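You operate a simulated robot arm through the tools that you are given. There is no shell and no other tool. Be economical: measure what you need, move in short steps, check, and stop when the job is done.

The job below is to be done with a simulated two-armed robot. You get a single attempt, and the scene is never put back.

JOB
Hold the grey tote on the cart 62 padded top steady with one hand and put the short can from the cart 62 padded top in it with the other.

Only the result counts: the job must be done as asked and must still hold three seconds after the hand-in. Knocking over, shifting, dropping, spilling or breaking anything else fails it.

ROBOT AND FRAMES
Two 7-joint arms with two-finger grippers on one trunk, on a base that drives. Base frame: it is fixed to the floor where the robot stands at the start and does not move with it; the origin is under the middle of the robot, x ahead of it, y to its left, z up. Readings come in mm, degrees, newtons and seconds.
The left shoulder is at the start at [41, 175, 1228], the right one opposite. With the tool pointing down near the work surface each hand reaches from about 100 to 840 mm from the robot's upright axis, wherever it stands, measured 20 degrees to its own side. Payload 2.94 kg a hand.
The TCP of each hand is the grasp point between the finger pads, 30 mm short of the fingertips. In the tool frame z runs along the fingers and y along their closing line. Largest opening 138 mm; the body of the gripper starts 109 mm behind the TCP.
Orientation is that of the tool frame in the base frame, as [roll, pitch, yaw] about the fixed x, y, z axes, in that order (R = Rz(yaw) Ry(pitch) Rx(roll)). With the fingers straight down and closing along the base's y, the tool's x points along the base's -x, its y along +y and its z along -z.

CONTROLS
- The arms move only by the tool move_arm. It takes "left_plan", "right_plan" or both (then of equal length, played together; a hand with none holds still); each is text: rows parted by semicolons, each of 7 numbers parted by spaces: the gripper command, from -1 (fully open) to 1 (shut), values between in proportion, then the shift along the tool's x, y, z in mm, then the turn, a rotation vector about the tool's x, y, z in degrees. In form: grip tx ty tz rx ry rz; .... A call has 1 to 20 rows; each row is the pose to reach, as a shift and turn from the pose commanded when the call began, along the tool's axes at that moment. Rows are played at 5 a second. More than 50 mm and 8.6 degrees between two rows, or a gripper value outside its range, and nothing of the call is played. A pose out of reach is approached as far as the arm can. The call stops where the force on the tool passes 40 N (or 10 N more than at its start, if that is more) or the arm is blocked; 0.2 s more then pass. Each finger halts on what it meets, pressing with about 44 N; the grip force reading is that of the motor and also rises with nothing between the fingers. The clock runs only during rows and for 0.2 s after the last one: add rows that repeat a pose to give the fingers time. It gives the time, the measured TCP pose, the force on the tool (base axes), the opening and the grip force at its end, in the units of the frame above (readings bear some noise), with the torque about the TCP (base axes, N m) and any sound that the robot's microphone picked up, and new pictures: "pictures" is both (left out), scene, wrist or none (wrist: the cameras of the hands that moved).
- Cameras (640 x 400 px; columns grow to the right, rows downward): "scene" is now at [104.3, -3.9, 1707.6]; the picture's right is [-0.05, -1.00, 0.00], its down [-0.72, 0.03, -0.69] and it looks along [0.69, -0.03, -0.72] (base axes); focal length 291 px, centre (320, 200). "left" rides on the left gripper at [71, -19, -146] in its tool frame; the picture's right is [0.26, 0.96, 0.00], its down [-0.85, 0.23, -0.48] and it looks along [-0.46, 0.12, 0.88] (tool axes); focal length 280 px, centre (320, 200). "right" rides on the right gripper at [71, 19, -146] in its tool frame; the picture's right is [-0.26, 0.96, 0.00], its down [-0.85, -0.23, -0.48] and it looks along [-0.46, -0.12, 0.88] (tool axes); focal length 280 px, centre (320, 200). There is no depth. A picture from a camera that has moved, and an enlarged one, comes with that camera's place and axes in the base frame and with its lens.
- slide_trunk(by): slides the trunk up (or, below 0, down) by that many mm; the arms and the scene camera ride with it, the base frame stays. It gives what a move gives, with no picture.
- steer(legs): drives the robot by 1 to 6 legs, each [ahead, turn to the left] in mm and degrees, along the robot's own axes; the way and the turn of a leg run together, so that a leg with both is an arc; at most 1500 mm and 180 degrees a leg. The arms and the cameras ride along, it lands a little off, and it stops where it bumps. It gives what a move gives, and a new picture of the scene camera.
- pan_tilt(pan, tilt): turns the head with the scene camera to pan (to the left, within 120 degrees either way) and tilt (down, from -29 to 69), counted from straight ahead of the robot. It gives what a move gives, and a new picture of the scene camera.
- inspect(camera, box): a new picture of the part [left, top, right, bottom] of that camera's present view, enlarged. No time passes.
- hand_in(): hands the job in; it is judged then, once.

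Work in short steps. Places have to be worked out from the pictures, the camera data and where the tool is seen: move nearer, look again, correct. Check each grasp and each placing, and mend what went wrong. You have 120 turns and 260 pictures in all, those below and enlarged ones among them. Open the grippers and draw the arms clear of the work before you hand the job in, unless the task says otherwise; then end with one line.

The tools are called after ">>>" as a command line: name --argument value ..., lists and objects as JSON in quotes. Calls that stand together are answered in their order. move_arm: Moves the arms, as the interface text tells. Its arguments: {"type":"object","properties":{"left_plan":{"type":"string"},"right_plan":{"type":"string"},"pictures":{"type":"string","enum":["both","scene","wrist","none"]}},"required":[]} The other tools are called the same way: slide_trunk (by) slides the trunk up or down; steer (legs) drives the base; pan_tilt (pan, tilt) turns the head that bears the scene camera; inspect (camera, box) takes an enlarged picture of a part of a camera's view; hand_in () hands the job in.

At the start:

```text
time_s: 0.0
left_tool_pos: [551.8, 332.1, 1263.1]
left_orientation: [-180.0, 0.0, 180.0]
left_ft_force: [-0.1, -0.8, 0.0]
left_ft_torque: [0.02, 0.0, 0.03]
left_gripper_width: 138.2
left_finger_force: 0.1
right_tool_pos: [392.4, -183.1, 1168.1]
right_orientation: [179.9, 0.1, 180.0]
right_ft_force: [0.2, -0.3, 0.4]
right_ft_torque: [0.02, 0.03, -0.01]
right_gripper_width: 138.0
right_finger_force: 0.0
trunk travel left (down, up): [-400.0, 334.0]
robot x, y, heading: [0.8, 2.4, 0.2]
head pan, tilt: [-2.6, 46.3]
```

scene: 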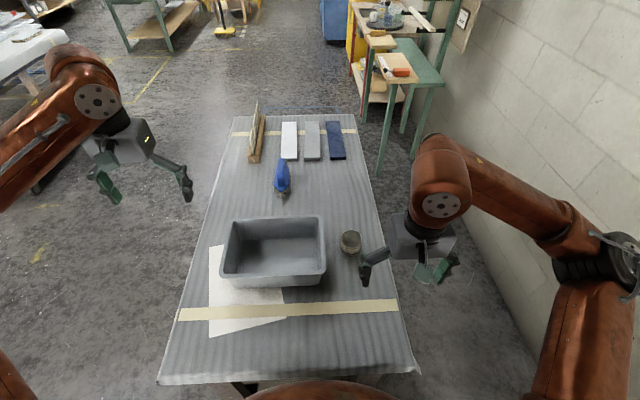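
right: 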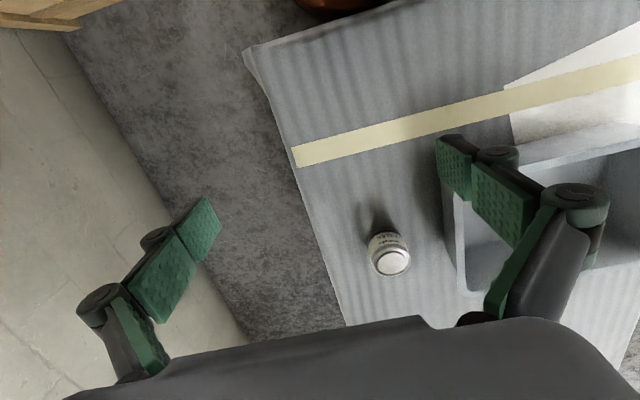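
left: 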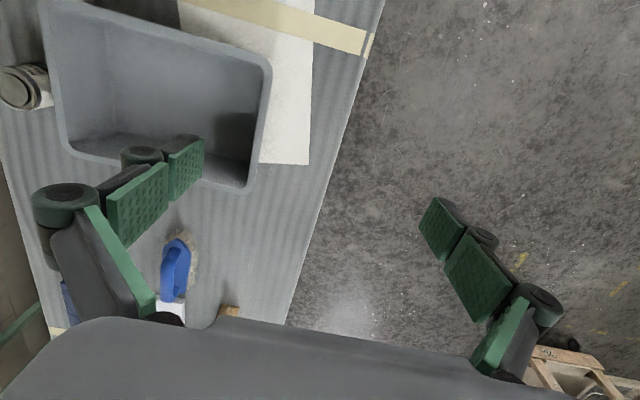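

The can triangulates to about (660, -127, 927). I'll enlarge the views to measure the tote and the can better.

>>> inspect --camera "scene" --box '[190, 190, 400, 321]'

>>> inspect --camera "left" --box '[0, 0, 320, 200]'

>>> inspect --camera "right" --box '[320, 110, 640, 310]'

```text
3.05 times, centred on (295, 256) of scene
camera zoom: at [104.3, -3.9, 1707.6], right [-0.05, -1.0, 0.0], down [-0.72, 0.03, -0.69], along [0.69, -0.03, -0.72], focal length 888 px, centre (396, 31)
```

zoom: 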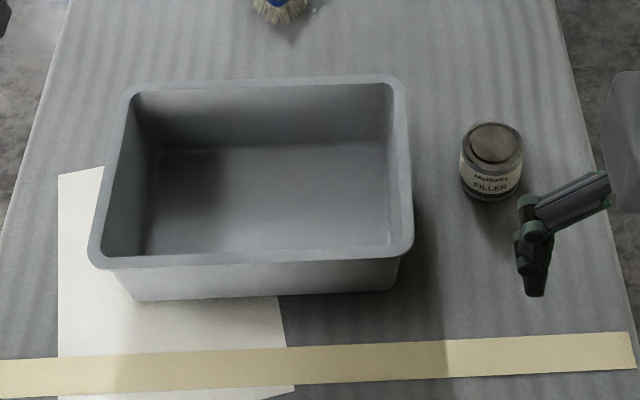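

```text
2.00 times, centred on (160, 100) of left
camera zoom: at [483.0, 311.3, 1410.3], right [-0.26, 0.96, 0.0], down [0.85, 0.23, 0.48], along [0.46, 0.12, -0.88], focal length 561 px, centre (640, 400)
```

zoom: 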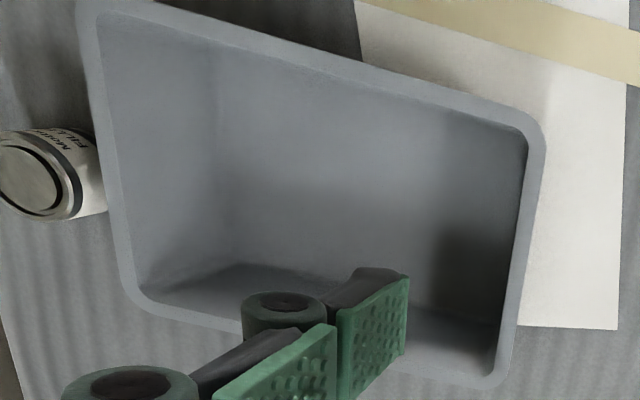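

```text
2.00 times, centred on (480, 210) of right
camera zoom: at [318.7, -164.9, 1314.2], right [0.26, 0.96, 0.0], down [0.85, -0.23, 0.48], along [0.46, -0.12, -0.88], focal length 561 px, centre (0, 180)
```

zoom: 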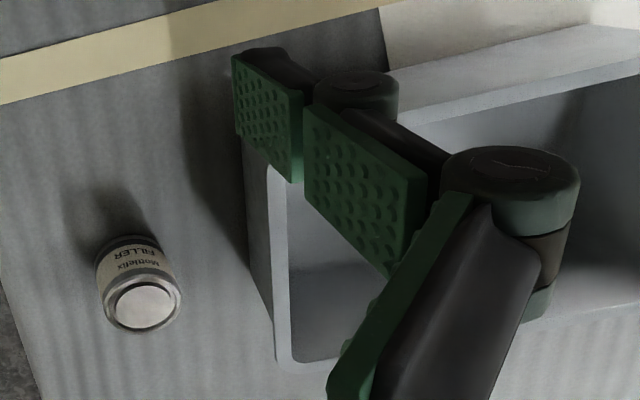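

Tote rim: x 510–720, y -37–249, z ≈ 993. The can's top centre is at about (654, -131, 955). I'm moving the right hand above the can and the left hand above the tote's left wall.

>>> move_arm --right_plan "-1 -37 7 12 0 0 0; -1 -74 15 25 0 0 0; -1 -111 22 38 0 0 0; -1 -149 30 51 0 0 0; -1 -186 37 64 0 0 0; -1 -223 45 77 0 0 0; -1 -260 52 90 0 0 0; -1 -260 52 90 0 0 0" --left_plan "-1 -9 -12 23 0 0 0; -1 -18 -25 46 0 0 0; -1 -27 -37 69 0 0 0; -1 -36 -50 93 0 0 0; -1 -45 -62 116 0 0 0; -1 -54 -75 140 0 0 0; -1 -63 -87 163 0 0 0; -1 -63 -87 163 0 0 0"

```text
time_s: 1.8
left_tool_pos: [612.5, 241.9, 1100.3]
left_orientation: [-179.9, 0.0, 180.0]
left_ft_force: [0.1, 0.0, 0.3]
left_ft_torque: [0.01, -0.03, 0.0]
left_gripper_width: 138.0
left_finger_force: 0.0
right_tool_pos: [651.7, -133.0, 1076.4]
right_orientation: [179.9, 0.1, -179.9]
right_ft_force: [-0.4, -1.0, 0.4]
right_ft_torque: [0.0, -0.04, 0.03]
right_gripper_width: 137.9
right_finger_force: 0.0
trunk travel left (down, up): [-400.0, 334.0]
robot x, y, heading: [-0.1, 1.7, -0.2]
head pan, tilt: [-2.6, 46.3]
camera scene: at [102.9, -4.4, 1707.8], right [-0.05, -1.0, 0.0], down [-0.72, 0.03, -0.69], along [0.69, -0.03, -0.72], focal length 291 px, centre (320, 200)
camera right: at [579.2, -115.0, 1221.1], right [0.26, 0.97, 0.0], down [0.85, -0.23, 0.48], along [0.46, -0.12, -0.88], focal length 280 px, centre (320, 200)
camera left: at [543.9, 222.8, 1246.6], right [-0.26, 0.97, 0.0], down [0.85, 0.23, 0.48], along [0.46, 0.12, -0.88], focal length 280 px, centre (320, 200)
```

scene: 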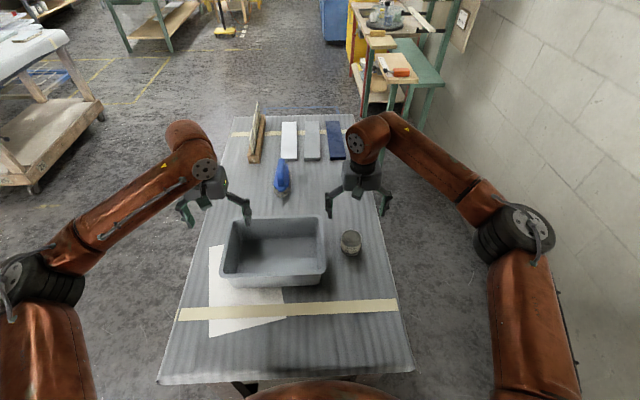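
right: 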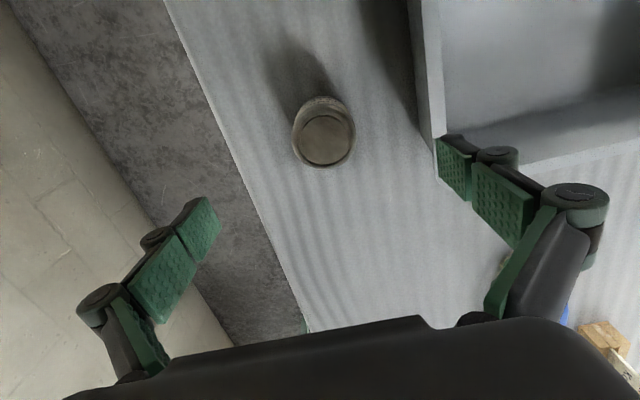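
left: 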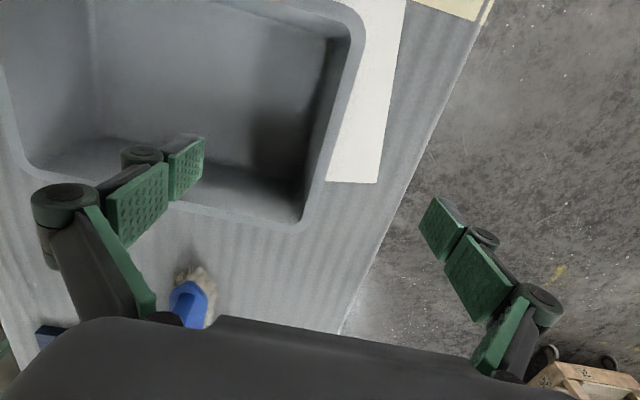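

The can is confirmed at about (654, -130), top z ≈ 955. I'll zoom in on the tote's left wall to set the left pinch.

>>> inspect --camera "left" --box '[220, 20, 420, 145]'

>>> inspect --camera "scene" --box '[200, 190, 400, 315]'

```text
3.20 times, centred on (320, 82) of left
camera zoom: at [543.9, 222.8, 1246.6], right [-0.26, 0.97, 0.0], down [0.85, 0.23, 0.48], along [0.46, 0.12, -0.88], focal length 897 px, centre (320, 576)
```

zoom: 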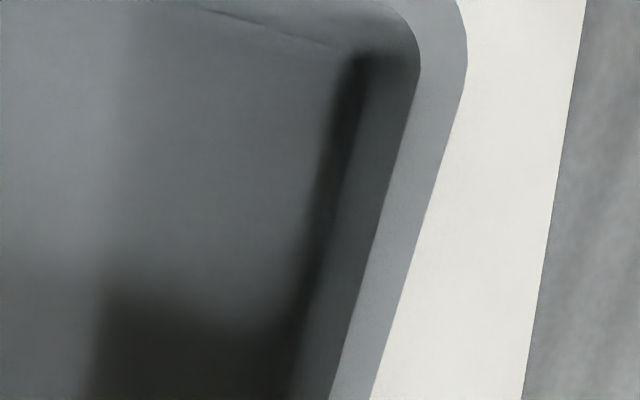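

```text
3.20 times, centred on (300, 252) of scene
camera zoom: at [102.9, -4.4, 1707.8], right [-0.05, -1.0, 0.0], down [-0.72, 0.03, -0.69], along [0.69, -0.03, -0.72], focal length 932 px, centre (384, 32)
```

zoom: 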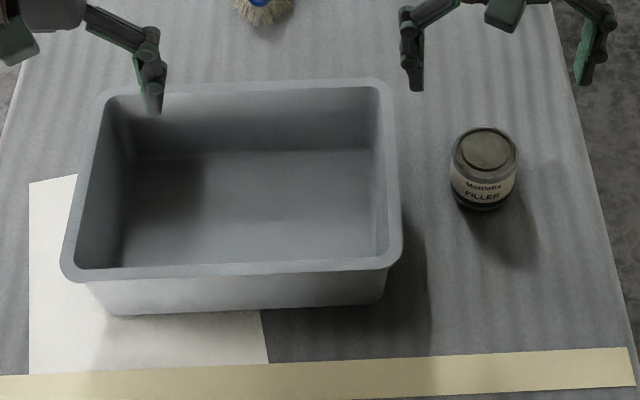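

Rim centre on the left wall is at y ≈ 249.5. I'm lowering the left hand so it straddles that wall and partly closing it. The right hand lowers partway over the can with its opening narrowed.

>>> move_arm --left_plan "-1 0 7 30 0 0 0; -1 0 7 60 0 0 0; -1 0 7 90 0 0 0; -1 0 7 115 0 0 0; -0.3 0 7 115 0 0 0; 0.3 0 7 115 0 0 0; 0.3 0 7 115 0 0 0; 0.3 0 7 115 0 0 0; 0.3 0 7 115 0 0 0" --right_plan "-0.5 -2 3 20 0 0 0; -0.5 -2 3 40 0 0 0; -0.5 -2 3 60 0 0 0; -0.5 -2 3 60 0 0 0; -0.5 -2 3 60 0 0 0; -0.5 -2 3 60 0 0 0; -0.5 -2 3 60 0 0 0; -0.5 -2 3 60 0 0 0; -0.5 -2 3 60 0 0 0"

```text
time_s: 3.8
left_tool_pos: [613.5, 252.4, 983.3]
left_orientation: [180.0, 0.1, 180.0]
left_ft_force: [-0.2, -0.5, 0.5]
left_ft_torque: [-0.01, 0.0, 0.02]
left_gripper_width: 48.2
left_finger_force: 0.1
right_tool_pos: [653.7, -130.4, 1016.6]
right_orientation: [180.0, -0.1, -180.0]
right_ft_force: [0.7, 0.6, 0.8]
right_ft_torque: [-0.01, 0.0, -0.02]
right_gripper_width: 103.4
right_finger_force: 0.1
trunk travel left (down, up): [-400.0, 334.0]
robot x, y, heading: [-2.0, 1.5, 0.1]
head pan, tilt: [-2.6, 46.3]
camera scene: at [104.4, -3.9, 1707.6], right [-0.05, -1.0, 0.0], down [-0.72, 0.03, -0.69], along [0.69, -0.03, -0.72], focal length 291 px, centre (320, 200)
camera right: at [581.6, -111.4, 1162.8], right [0.26, 0.96, 0.0], down [0.85, -0.23, 0.48], along [0.46, -0.12, -0.88], focal length 280 px, centre (320, 200)
camera left: at [544.6, 232.7, 1129.4], right [-0.26, 0.96, 0.0], down [0.85, 0.23, 0.48], along [0.46, 0.12, -0.88], focal length 280 px, centre (320, 200)
```

scene: 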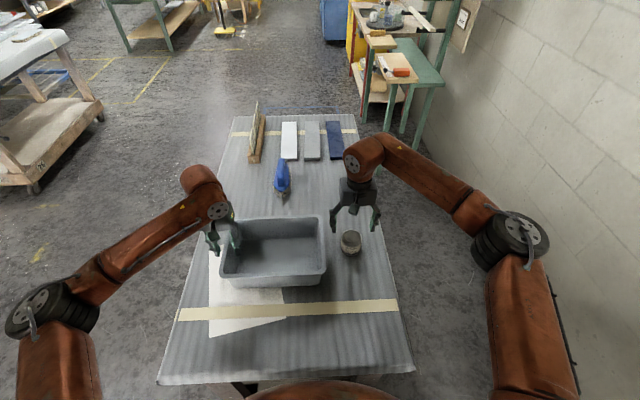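
right: 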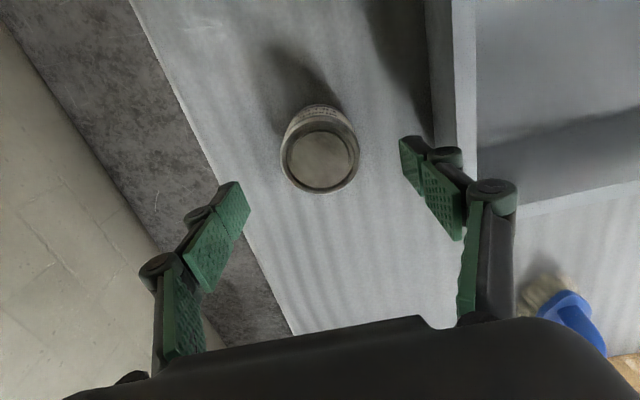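
left: 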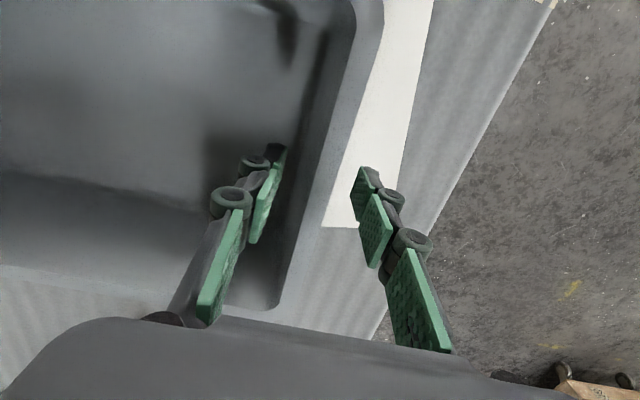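

Left fingers straddle the wall, roughly centred. I'm closing the left hand on it.

>>> move_arm --left_plan "0.6 0 0 0 0 0 0; 0.8 0 0 0 0 0 0; 1 0 0 0 0 0 0; 1 0 0 0 0 0 0; 1 0 0 0 0 0 0; 1 0 0 0 0 0 0; 1 0 0 0 0 0 0"

```text
time_s: 5.4
left_tool_pos: [613.2, 252.7, 983.0]
left_orientation: [-180.0, 0.0, 179.9]
left_ft_force: [-1.2, -2.3, 2.5]
left_ft_torque: [-1.06, 0.2, -0.04]
left_gripper_width: 5.8
left_finger_force: 32.2
right_tool_pos: [653.9, -129.8, 1016.9]
right_orientation: [180.0, -0.1, 180.0]
right_ft_force: [-0.7, -0.3, -0.6]
right_ft_torque: [0.02, 0.02, 0.03]
right_gripper_width: 103.2
right_finger_force: 0.1
trunk travel left (down, up): [-400.0, 334.0]
robot x, y, heading: [0.4, -0.2, 0.1]
head pan, tilt: [-2.6, 46.3]
camera scene: at [104.2, -4.0, 1707.6], right [-0.05, -1.0, 0.0], down [-0.72, 0.03, -0.69], along [0.69, -0.03, -0.72], focal length 291 px, centre (320, 200)
camera left: at [544.5, 232.6, 1129.5], right [-0.26, 0.97, 0.0], down [0.85, 0.23, 0.48], along [0.46, 0.12, -0.88], focal length 280 px, centre (320, 200)
```

scene: 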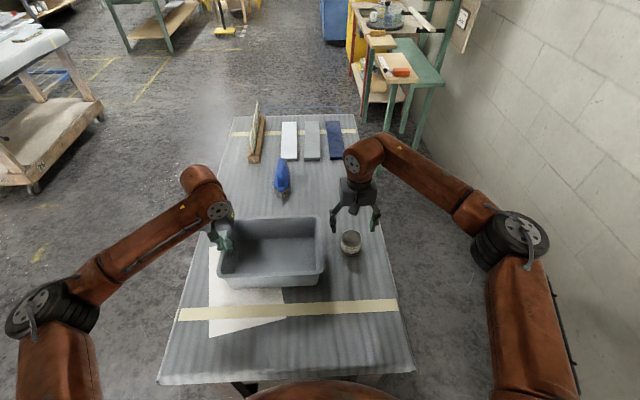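
left: 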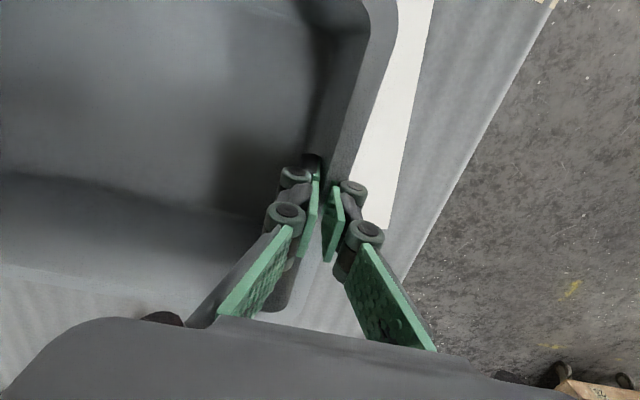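

The left hand holds the wall (32 N, 5.8 mm), and the tote moved only a few mm. Next the right hand lowers around the can and closes.

>>> move_arm --right_plan "-0.5 -1 0 25 0 0 0; -0.5 -1 0 50 0 0 0; -0.5 -1 0 72 0 0 0; -0.5 -1 0 72 0 0 0; -0.2 -1 0 72 0 0 0; 0 -1 0 72 0 0 0; 0.3 -1 0 72 0 0 0; 0.6 -1 0 72 0 0 0; 1 -1 0 72 0 0 0; 1 -1 0 72 0 0 0; 1 -1 0 72 0 0 0"

```text
time_s: 7.8
left_tool_pos: [612.7, 252.2, 982.1]
left_orientation: [180.0, 0.0, 179.9]
left_ft_force: [0.6, 2.1, 3.2]
left_ft_torque: [-1.07, -0.06, 0.01]
left_gripper_width: 6.1
left_finger_force: 33.0
right_tool_pos: [653.8, -127.8, 945.9]
right_orientation: [180.0, 0.0, 180.0]
right_ft_force: [1.0, -2.0, 2.2]
right_ft_torque: [-0.12, 0.0, 0.04]
right_gripper_width: 64.4
right_finger_force: 44.0
trunk travel left (down, up): [-400.0, 334.0]
robot x, y, heading: [-2.3, -1.5, -0.1]
head pan, tilt: [-2.6, 46.3]
camera scene: at [104.0, -3.8, 1707.6], right [-0.05, -1.0, 0.0], down [-0.72, 0.03, -0.69], along [0.69, -0.03, -0.72], focal length 291 px, centre (320, 200)
camera right: at [581.8, -109.5, 1091.4], right [0.26, 0.96, 0.0], down [0.85, -0.23, 0.48], along [0.46, -0.12, -0.88], focal length 280 px, centre (320, 200)
```

scene: 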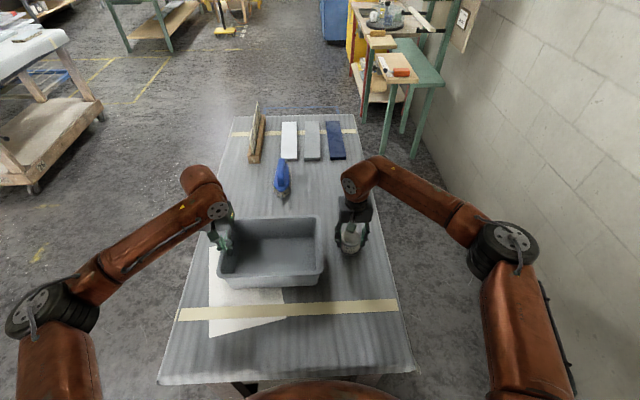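
right: 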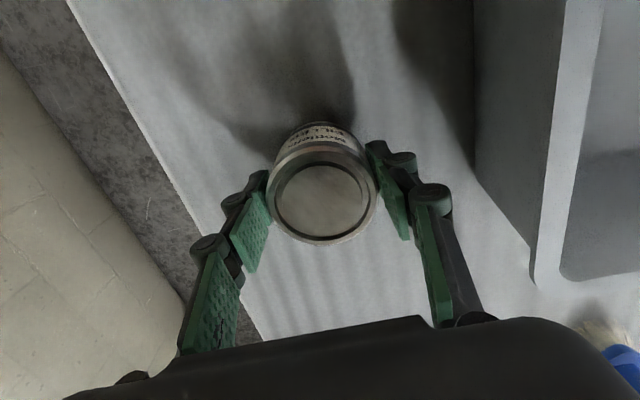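

The can is gripped at 64.4 mm. I'm lifting it straight up 140 mm.

>>> move_arm --right_plan "1 0 0 -15 0 0 0; 1 0 0 -40 0 0 0; 1 0 0 -70 0 0 0; 1 0 0 -100 0 0 0; 1 0 0 -125 0 0 0; 1 0 0 -140 0 0 0"

```text
time_s: 9.2
left_tool_pos: [613.6, 253.0, 983.0]
left_orientation: [180.0, 0.0, -180.0]
left_ft_force: [-0.2, 1.2, 3.3]
left_ft_torque: [-1.05, -0.18, 0.0]
left_gripper_width: 5.9
left_finger_force: 32.7
right_tool_pos: [651.7, -127.2, 1086.2]
right_orientation: [180.0, 0.1, -180.0]
right_ft_force: [-0.3, 0.1, -3.0]
right_ft_torque: [0.01, 0.02, 0.0]
right_gripper_width: 64.1
right_finger_force: 44.5
trunk travel left (down, up): [-400.0, 334.0]
robot x, y, heading: [0.3, -1.3, -0.1]
head pan, tilt: [-2.6, 46.3]
camera scene: at [104.3, -3.6, 1707.6], right [-0.05, -1.0, 0.0], down [-0.72, 0.03, -0.69], along [0.69, -0.03, -0.72], focal length 291 px, centre (320, 200)
camera right: at [580.1, -109.5, 1231.1], right [0.26, 0.96, 0.0], down [0.85, -0.23, 0.48], along [0.46, -0.12, -0.88], focal length 280 px, centre (320, 200)
```

scene: 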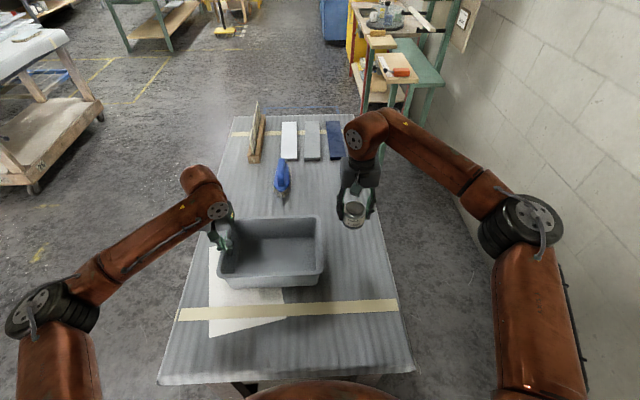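
right: 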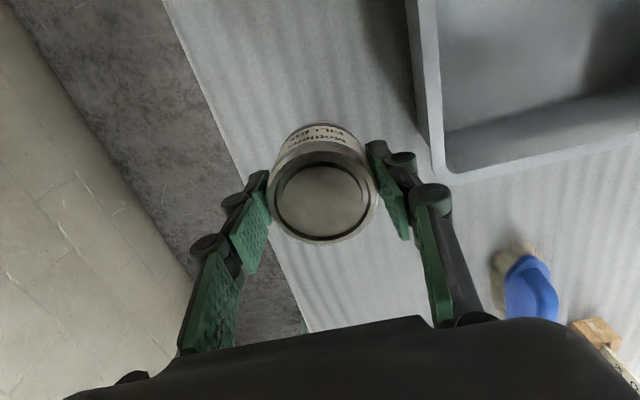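

Lifted cleanly at about 3 N. I'm carrying it over the tote to (610, 65).

>>> move_arm --right_plan "1 8 38 0 0 0 0; 1 16 76 0 0 0 0; 1 25 115 0 0 0 0; 1 34 154 0 0 0 0; 1 42 192 0 0 0 0; 1 42 192 0 0 0 0"

```text
time_s: 10.6
left_tool_pos: [613.4, 252.2, 983.5]
left_orientation: [180.0, 0.0, -179.9]
left_ft_force: [0.6, 1.7, 2.9]
left_ft_torque: [-1.04, 0.31, -0.01]
left_gripper_width: 6.2
left_finger_force: 32.9
right_tool_pos: [610.6, 64.4, 1084.6]
right_orientation: [180.0, 0.0, -180.0]
right_ft_force: [-0.5, -0.9, -2.8]
right_ft_torque: [0.01, 0.02, 0.02]
right_gripper_width: 64.4
right_finger_force: 44.5
trunk travel left (down, up): [-400.0, 334.0]
robot x, y, heading: [0.9, 0.7, -0.2]
head pan, tilt: [-2.6, 46.3]
camera scene: at [104.4, -4.5, 1707.6], right [-0.04, -1.0, 0.0], down [-0.72, 0.03, -0.69], along [0.69, -0.03, -0.72], focal length 291 px, centre (320, 200)
camera right: at [537.9, 82.4, 1229.9], right [0.26, 0.96, 0.0], down [0.85, -0.23, 0.48], along [0.46, -0.12, -0.88], focal length 280 px, centre (320, 200)
```

scene: 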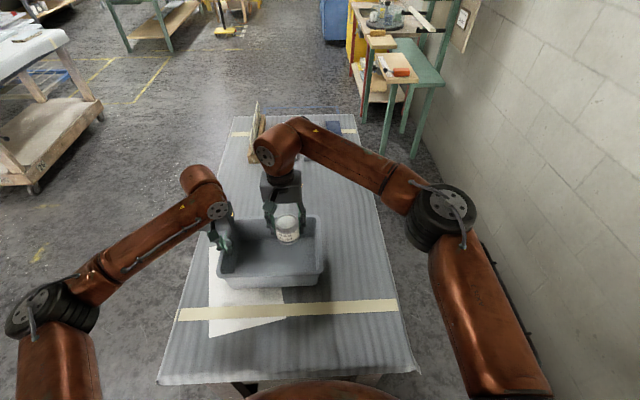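
right: 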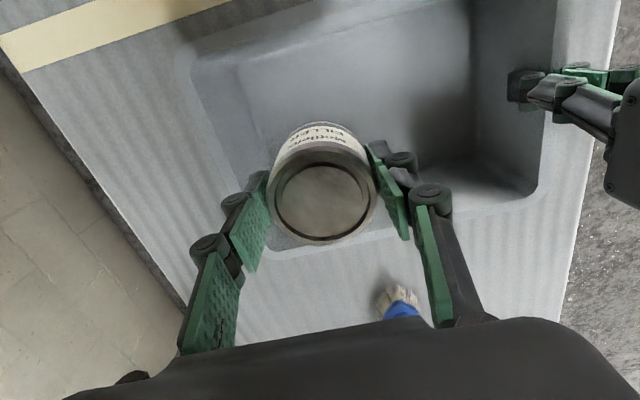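

Well centred over the tote. I'm lowering it to about 8 mm above the expected floor.

>>> move_arm --right_plan "1 0 0 30 0 0 0; 1 0 0 60 0 0 0; 1 0 0 90 0 0 0; 1 0 0 112 0 0 0; 1 0 0 124 0 0 0; 1 0 0 128 0 0 0; 1 0 0 128 0 0 0"

```text
time_s: 12.2
left_tool_pos: [613.3, 252.6, 983.2]
left_orientation: [180.0, 0.1, 179.9]
left_ft_force: [1.1, 1.2, 3.3]
left_ft_torque: [-1.05, 0.0, 0.02]
left_gripper_width: 6.2
left_finger_force: 32.8
right_tool_pos: [613.6, 66.0, 957.2]
right_orientation: [179.9, 0.0, 180.0]
right_ft_force: [0.3, -0.8, -3.2]
right_ft_torque: [-0.01, 0.02, 0.0]
right_gripper_width: 64.2
right_finger_force: 43.7
trunk travel left (down, up): [-400.0, 334.0]
robot x, y, heading: [-0.0, -1.9, 0.1]
head pan, tilt: [-2.6, 46.3]
camera scene: at [104.6, -3.1, 1707.6], right [-0.05, -1.0, 0.0], down [-0.72, 0.03, -0.69], along [0.69, -0.03, -0.72], focal length 291 px, centre (320, 200)
camera right: at [540.1, 83.9, 1103.2], right [0.26, 0.96, 0.0], down [0.85, -0.23, 0.48], along [0.46, -0.13, -0.88], focal length 280 px, centre (320, 200)
```

scene: 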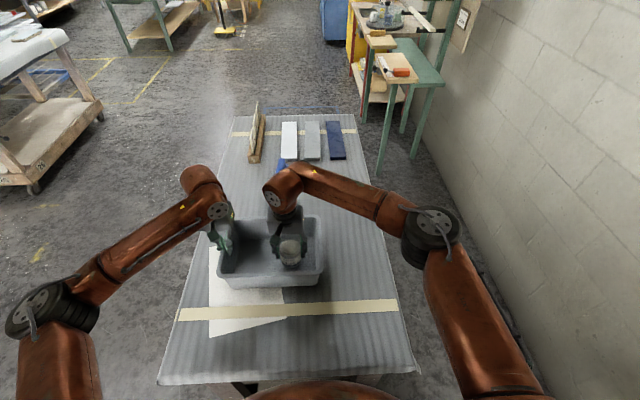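
right: 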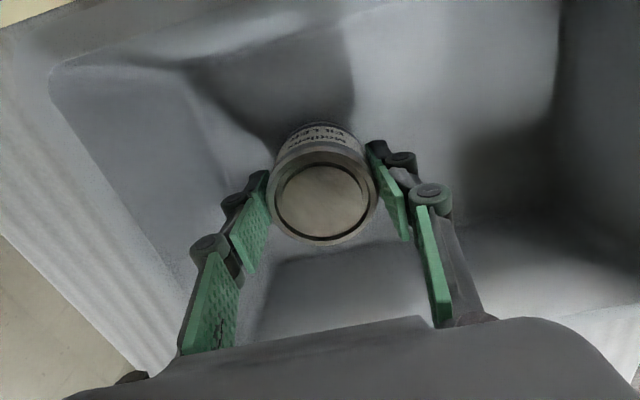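

Not in contact yet. I'm creeping down to find the floor.

>>> move_arm --right_plan "1 0 0 2 0 0 0; 1 0 0 4 0 0 0; 1 0 0 5 0 0 0; 1 0 0 5 0 0 0" --pictures "none"

```text
time_s: 13.2
left_tool_pos: [615.2, 251.8, 983.3]
left_orientation: [-180.0, -0.1, -180.0]
left_ft_force: [-0.4, 1.0, 3.6]
left_ft_torque: [-1.07, -0.04, 0.01]
left_gripper_width: 6.0
left_finger_force: 32.6
right_tool_pos: [612.6, 64.4, 954.4]
right_orientation: [179.9, 0.0, -179.9]
right_ft_force: [-0.1, -0.1, -1.5]
right_ft_torque: [-0.03, 0.01, 0.0]
right_gripper_width: 64.5
right_finger_force: 43.6
trunk travel left (down, up): [-400.0, 334.0]
robot x, y, heading: [-4.2, -0.4, -0.0]
head pan, tilt: [-2.6, 46.3]
```

The downward force has dropped to 1.5 N, so contact is starting. Going down 2 mm more.

>>> move_arm --right_plan "1 0 0 1 0 0 0; 1 0 0 2 0 0 0; 1 0 0 2 0 0 0" --pictures "none"

```text
time_s: 14.0
left_tool_pos: [614.1, 253.2, 983.8]
left_orientation: [-180.0, 0.0, -180.0]
left_ft_force: [0.1, 0.8, 3.2]
left_ft_torque: [-1.08, -0.01, 0.02]
left_gripper_width: 6.0
left_finger_force: 32.6
right_tool_pos: [611.8, 64.2, 953.6]
right_orientation: [180.0, 0.0, 180.0]
right_ft_force: [-0.3, -0.4, -2.8]
right_ft_torque: [0.04, -0.01, 0.01]
right_gripper_width: 64.3
right_finger_force: 44.3
trunk travel left (down, up): [-400.0, 334.0]
robot x, y, heading: [1.2, -1.1, -0.0]
head pan, tilt: [-2.6, 46.3]
```

Still about the can's weight; that was just noise. Continuing down in small steps.

>>> move_arm --right_plan "1 0 0 1.5 0 0 0; 1 0 0 3 0 0 0; 1 0 0 3 0 0 0" --pictures "none"

```text
time_s: 14.8
left_tool_pos: [612.8, 252.4, 983.5]
left_orientation: [179.9, 0.0, -179.9]
left_ft_force: [1.6, 0.4, 1.1]
left_ft_torque: [-1.06, -0.08, 0.04]
left_gripper_width: 5.9
left_finger_force: 32.9
right_tool_pos: [612.3, 65.2, 949.8]
right_orientation: [-179.9, 0.0, 179.9]
right_ft_force: [0.2, -1.1, 3.4]
right_ft_torque: [0.07, 0.02, 0.06]
right_gripper_width: 64.1
right_finger_force: 44.0
trunk travel left (down, up): [-400.0, 334.0]
robot x, y, heading: [1.1, 2.8, 0.1]
head pan, tilt: [-2.6, 46.3]
```

Contact: the force is now +3.4 N upward. I'm releasing the can to a moderate opening.

>>> move_arm --right_plan "-0.1 0 0 0 0 0 0; -0.3 0 0 0 0 0 0; -0.4 0 0 0 0 0 0; -0.4 0 0 0 0 0 0; -0.4 0 0 0 0 0 0"

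```text
time_s: 16.0
left_tool_pos: [613.3, 252.9, 983.3]
left_orientation: [-179.9, 0.1, -180.0]
left_ft_force: [-0.1, 0.6, 2.4]
left_ft_torque: [-0.99, 0.07, 0.01]
left_gripper_width: 6.1
left_finger_force: 32.2
right_tool_pos: [613.3, 63.8, 949.5]
right_orientation: [180.0, -0.1, 179.9]
right_ft_force: [0.2, 0.1, -0.4]
right_ft_torque: [-0.01, 0.0, 0.0]
right_gripper_width: 96.3
right_finger_force: 0.0
trunk travel left (down, up): [-400.0, 334.0]
robot x, y, heading: [1.1, -1.1, -0.1]
head pan, tilt: [-2.6, 46.3]
camera scene: at [104.4, -3.3, 1707.6], right [-0.05, -1.0, 0.0], down [-0.72, 0.03, -0.69], along [0.69, -0.03, -0.72], focal length 291 px, centre (320, 200)
camera right: at [539.8, 82.2, 1094.9], right [0.26, 0.96, 0.0], down [0.85, -0.23, 0.48], along [0.46, -0.12, -0.88], focal length 280 px, centre (320, 200)
```

scene: 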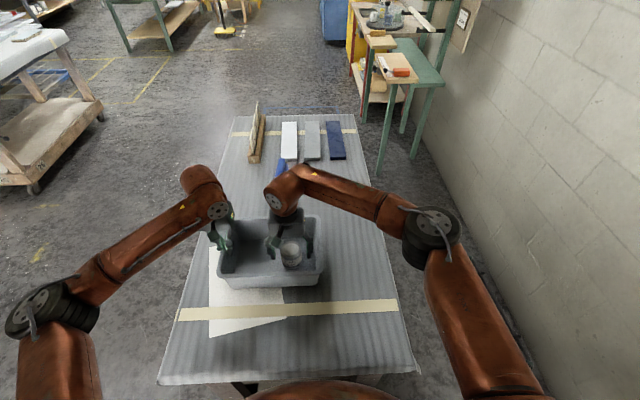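
right: 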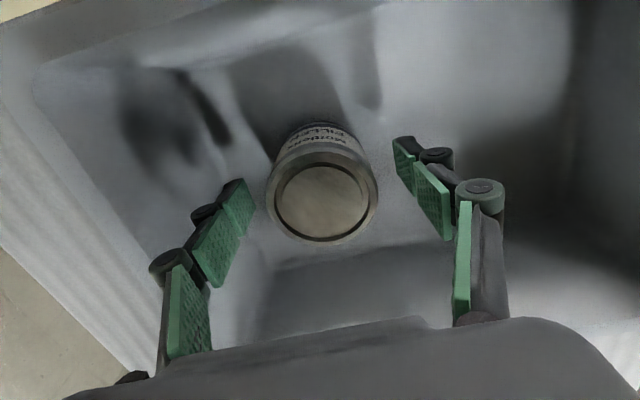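

The can stands upright on the tote floor, free of the fingers. I'm raising the right hand straight out and then moving it to its own side.

>>> move_arm --right_plan "-0.4 0 0 -30 0 0 0; -0.4 0 0 -70 0 0 0; -0.4 0 0 -110 0 0 0; -0.4 0 0 -150 0 0 0; -0.4 0 0 -190 0 0 0; -0.4 10 -45 -200 0 0 0; -0.4 30 -90 -200 0 0 0; -0.4 50 -135 -200 0 0 0; -0.4 70 -180 -200 0 0 0; -0.4 90 -220 -200 0 0 0; -0.4 90 -220 -200 0 0 0" --pictures "scene"

```text
time_s: 18.4
left_tool_pos: [614.5, 252.1, 982.8]
left_orientation: [-179.9, 0.1, -180.0]
left_ft_force: [0.8, 0.2, 1.2]
left_ft_torque: [-1.08, -0.04, -0.05]
left_gripper_width: 6.0
left_finger_force: 32.3
right_tool_pos: [522.1, -151.6, 1151.7]
right_orientation: [-179.9, 0.0, 180.0]
right_ft_force: [-0.7, -0.1, -0.6]
right_ft_torque: [-0.06, 0.0, -0.03]
right_gripper_width: 96.7
right_finger_force: 0.0
trunk travel left (down, up): [-400.0, 334.0]
robot x, y, heading: [2.0, -2.5, -0.1]
head pan, tilt: [-2.6, 46.3]
camera scene: at [104.8, -2.6, 1707.5], right [-0.04, -1.0, 0.0], down [-0.72, 0.03, -0.69], along [0.69, -0.03, -0.72], focal length 291 px, centre (320, 200)
```

scene: 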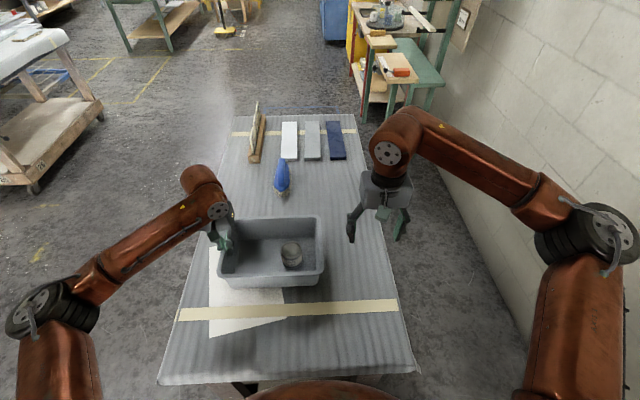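

The can is in the tote and the right hand is clear. I'm opening the left hand and lifting it straight up.

>>> move_arm --left_plan "0.6 0 0 0 0 0 0; 0.4 0 0 0 0 0 0; 0.3 0 0 0 0 0 0; 0.3 0 0 0 0 0 0; 0.3 0 0 0 0 0 0; 0.3 0 0 -25 0 0 0; 0.3 0 0 -60 0 0 0; 0.3 0 0 -100 0 0 0; 0.3 0 0 -140 0 0 0; 0.3 0 0 -180 0 0 0; 0.3 10 40 -200 0 0 0; 0.3 20 80 -200 0 0 0; 0.3 20 80 -200 0 0 0"

```text
time_s: 21.2
left_tool_pos: [594.7, 331.0, 1188.5]
left_orientation: [180.0, -0.1, -180.0]
left_ft_force: [0.2, -0.1, -0.1]
left_ft_torque: [0.04, 0.0, -0.05]
left_gripper_width: 48.0
left_finger_force: 0.0
right_tool_pos: [523.1, -153.9, 1152.5]
right_orientation: [-180.0, 0.0, 180.0]
right_ft_force: [-0.6, -0.3, 0.3]
right_ft_torque: [0.06, 0.0, 0.03]
right_gripper_width: 96.3
right_finger_force: 0.1
trunk travel left (down, up): [-400.0, 334.0]
robot x, y, heading: [-0.7, -2.5, -0.2]
head pan, tilt: [-2.6, 46.3]
camera scene: at [104.8, -5.2, 1707.5], right [-0.05, -1.0, 0.0], down [-0.72, 0.03, -0.69], along [0.69, -0.03, -0.72], focal length 291 px, centre (320, 200)
camera left: at [526.8, 310.5, 1334.4], right [-0.26, 0.97, 0.0], down [0.85, 0.23, 0.48], along [0.46, 0.12, -0.88], focal length 280 px, centre (320, 200)
```

scene: 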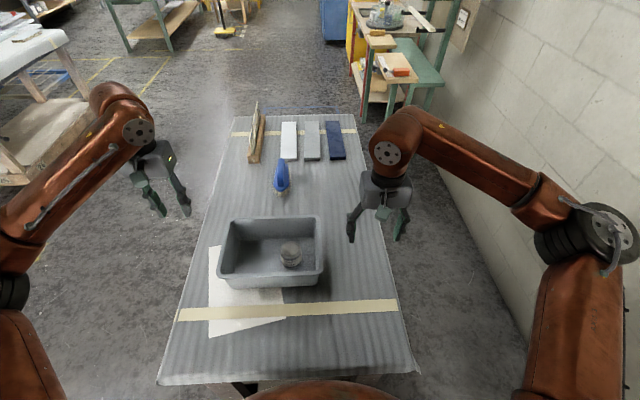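
left: 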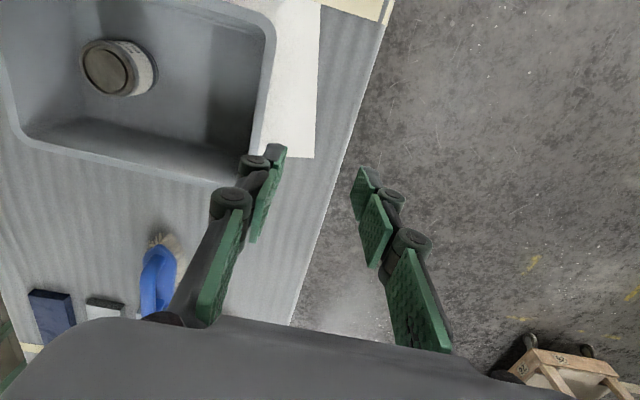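

The can stands in the tote, both hands are open and clear, and nothing else has moved. Handing in.

>>> hand_in

```text
The job is handed in.
```

The short can is standing upright in the grey tote. The left hand held the tote's left wall until the can was in; the tote shifted a few mm when that grip closed.
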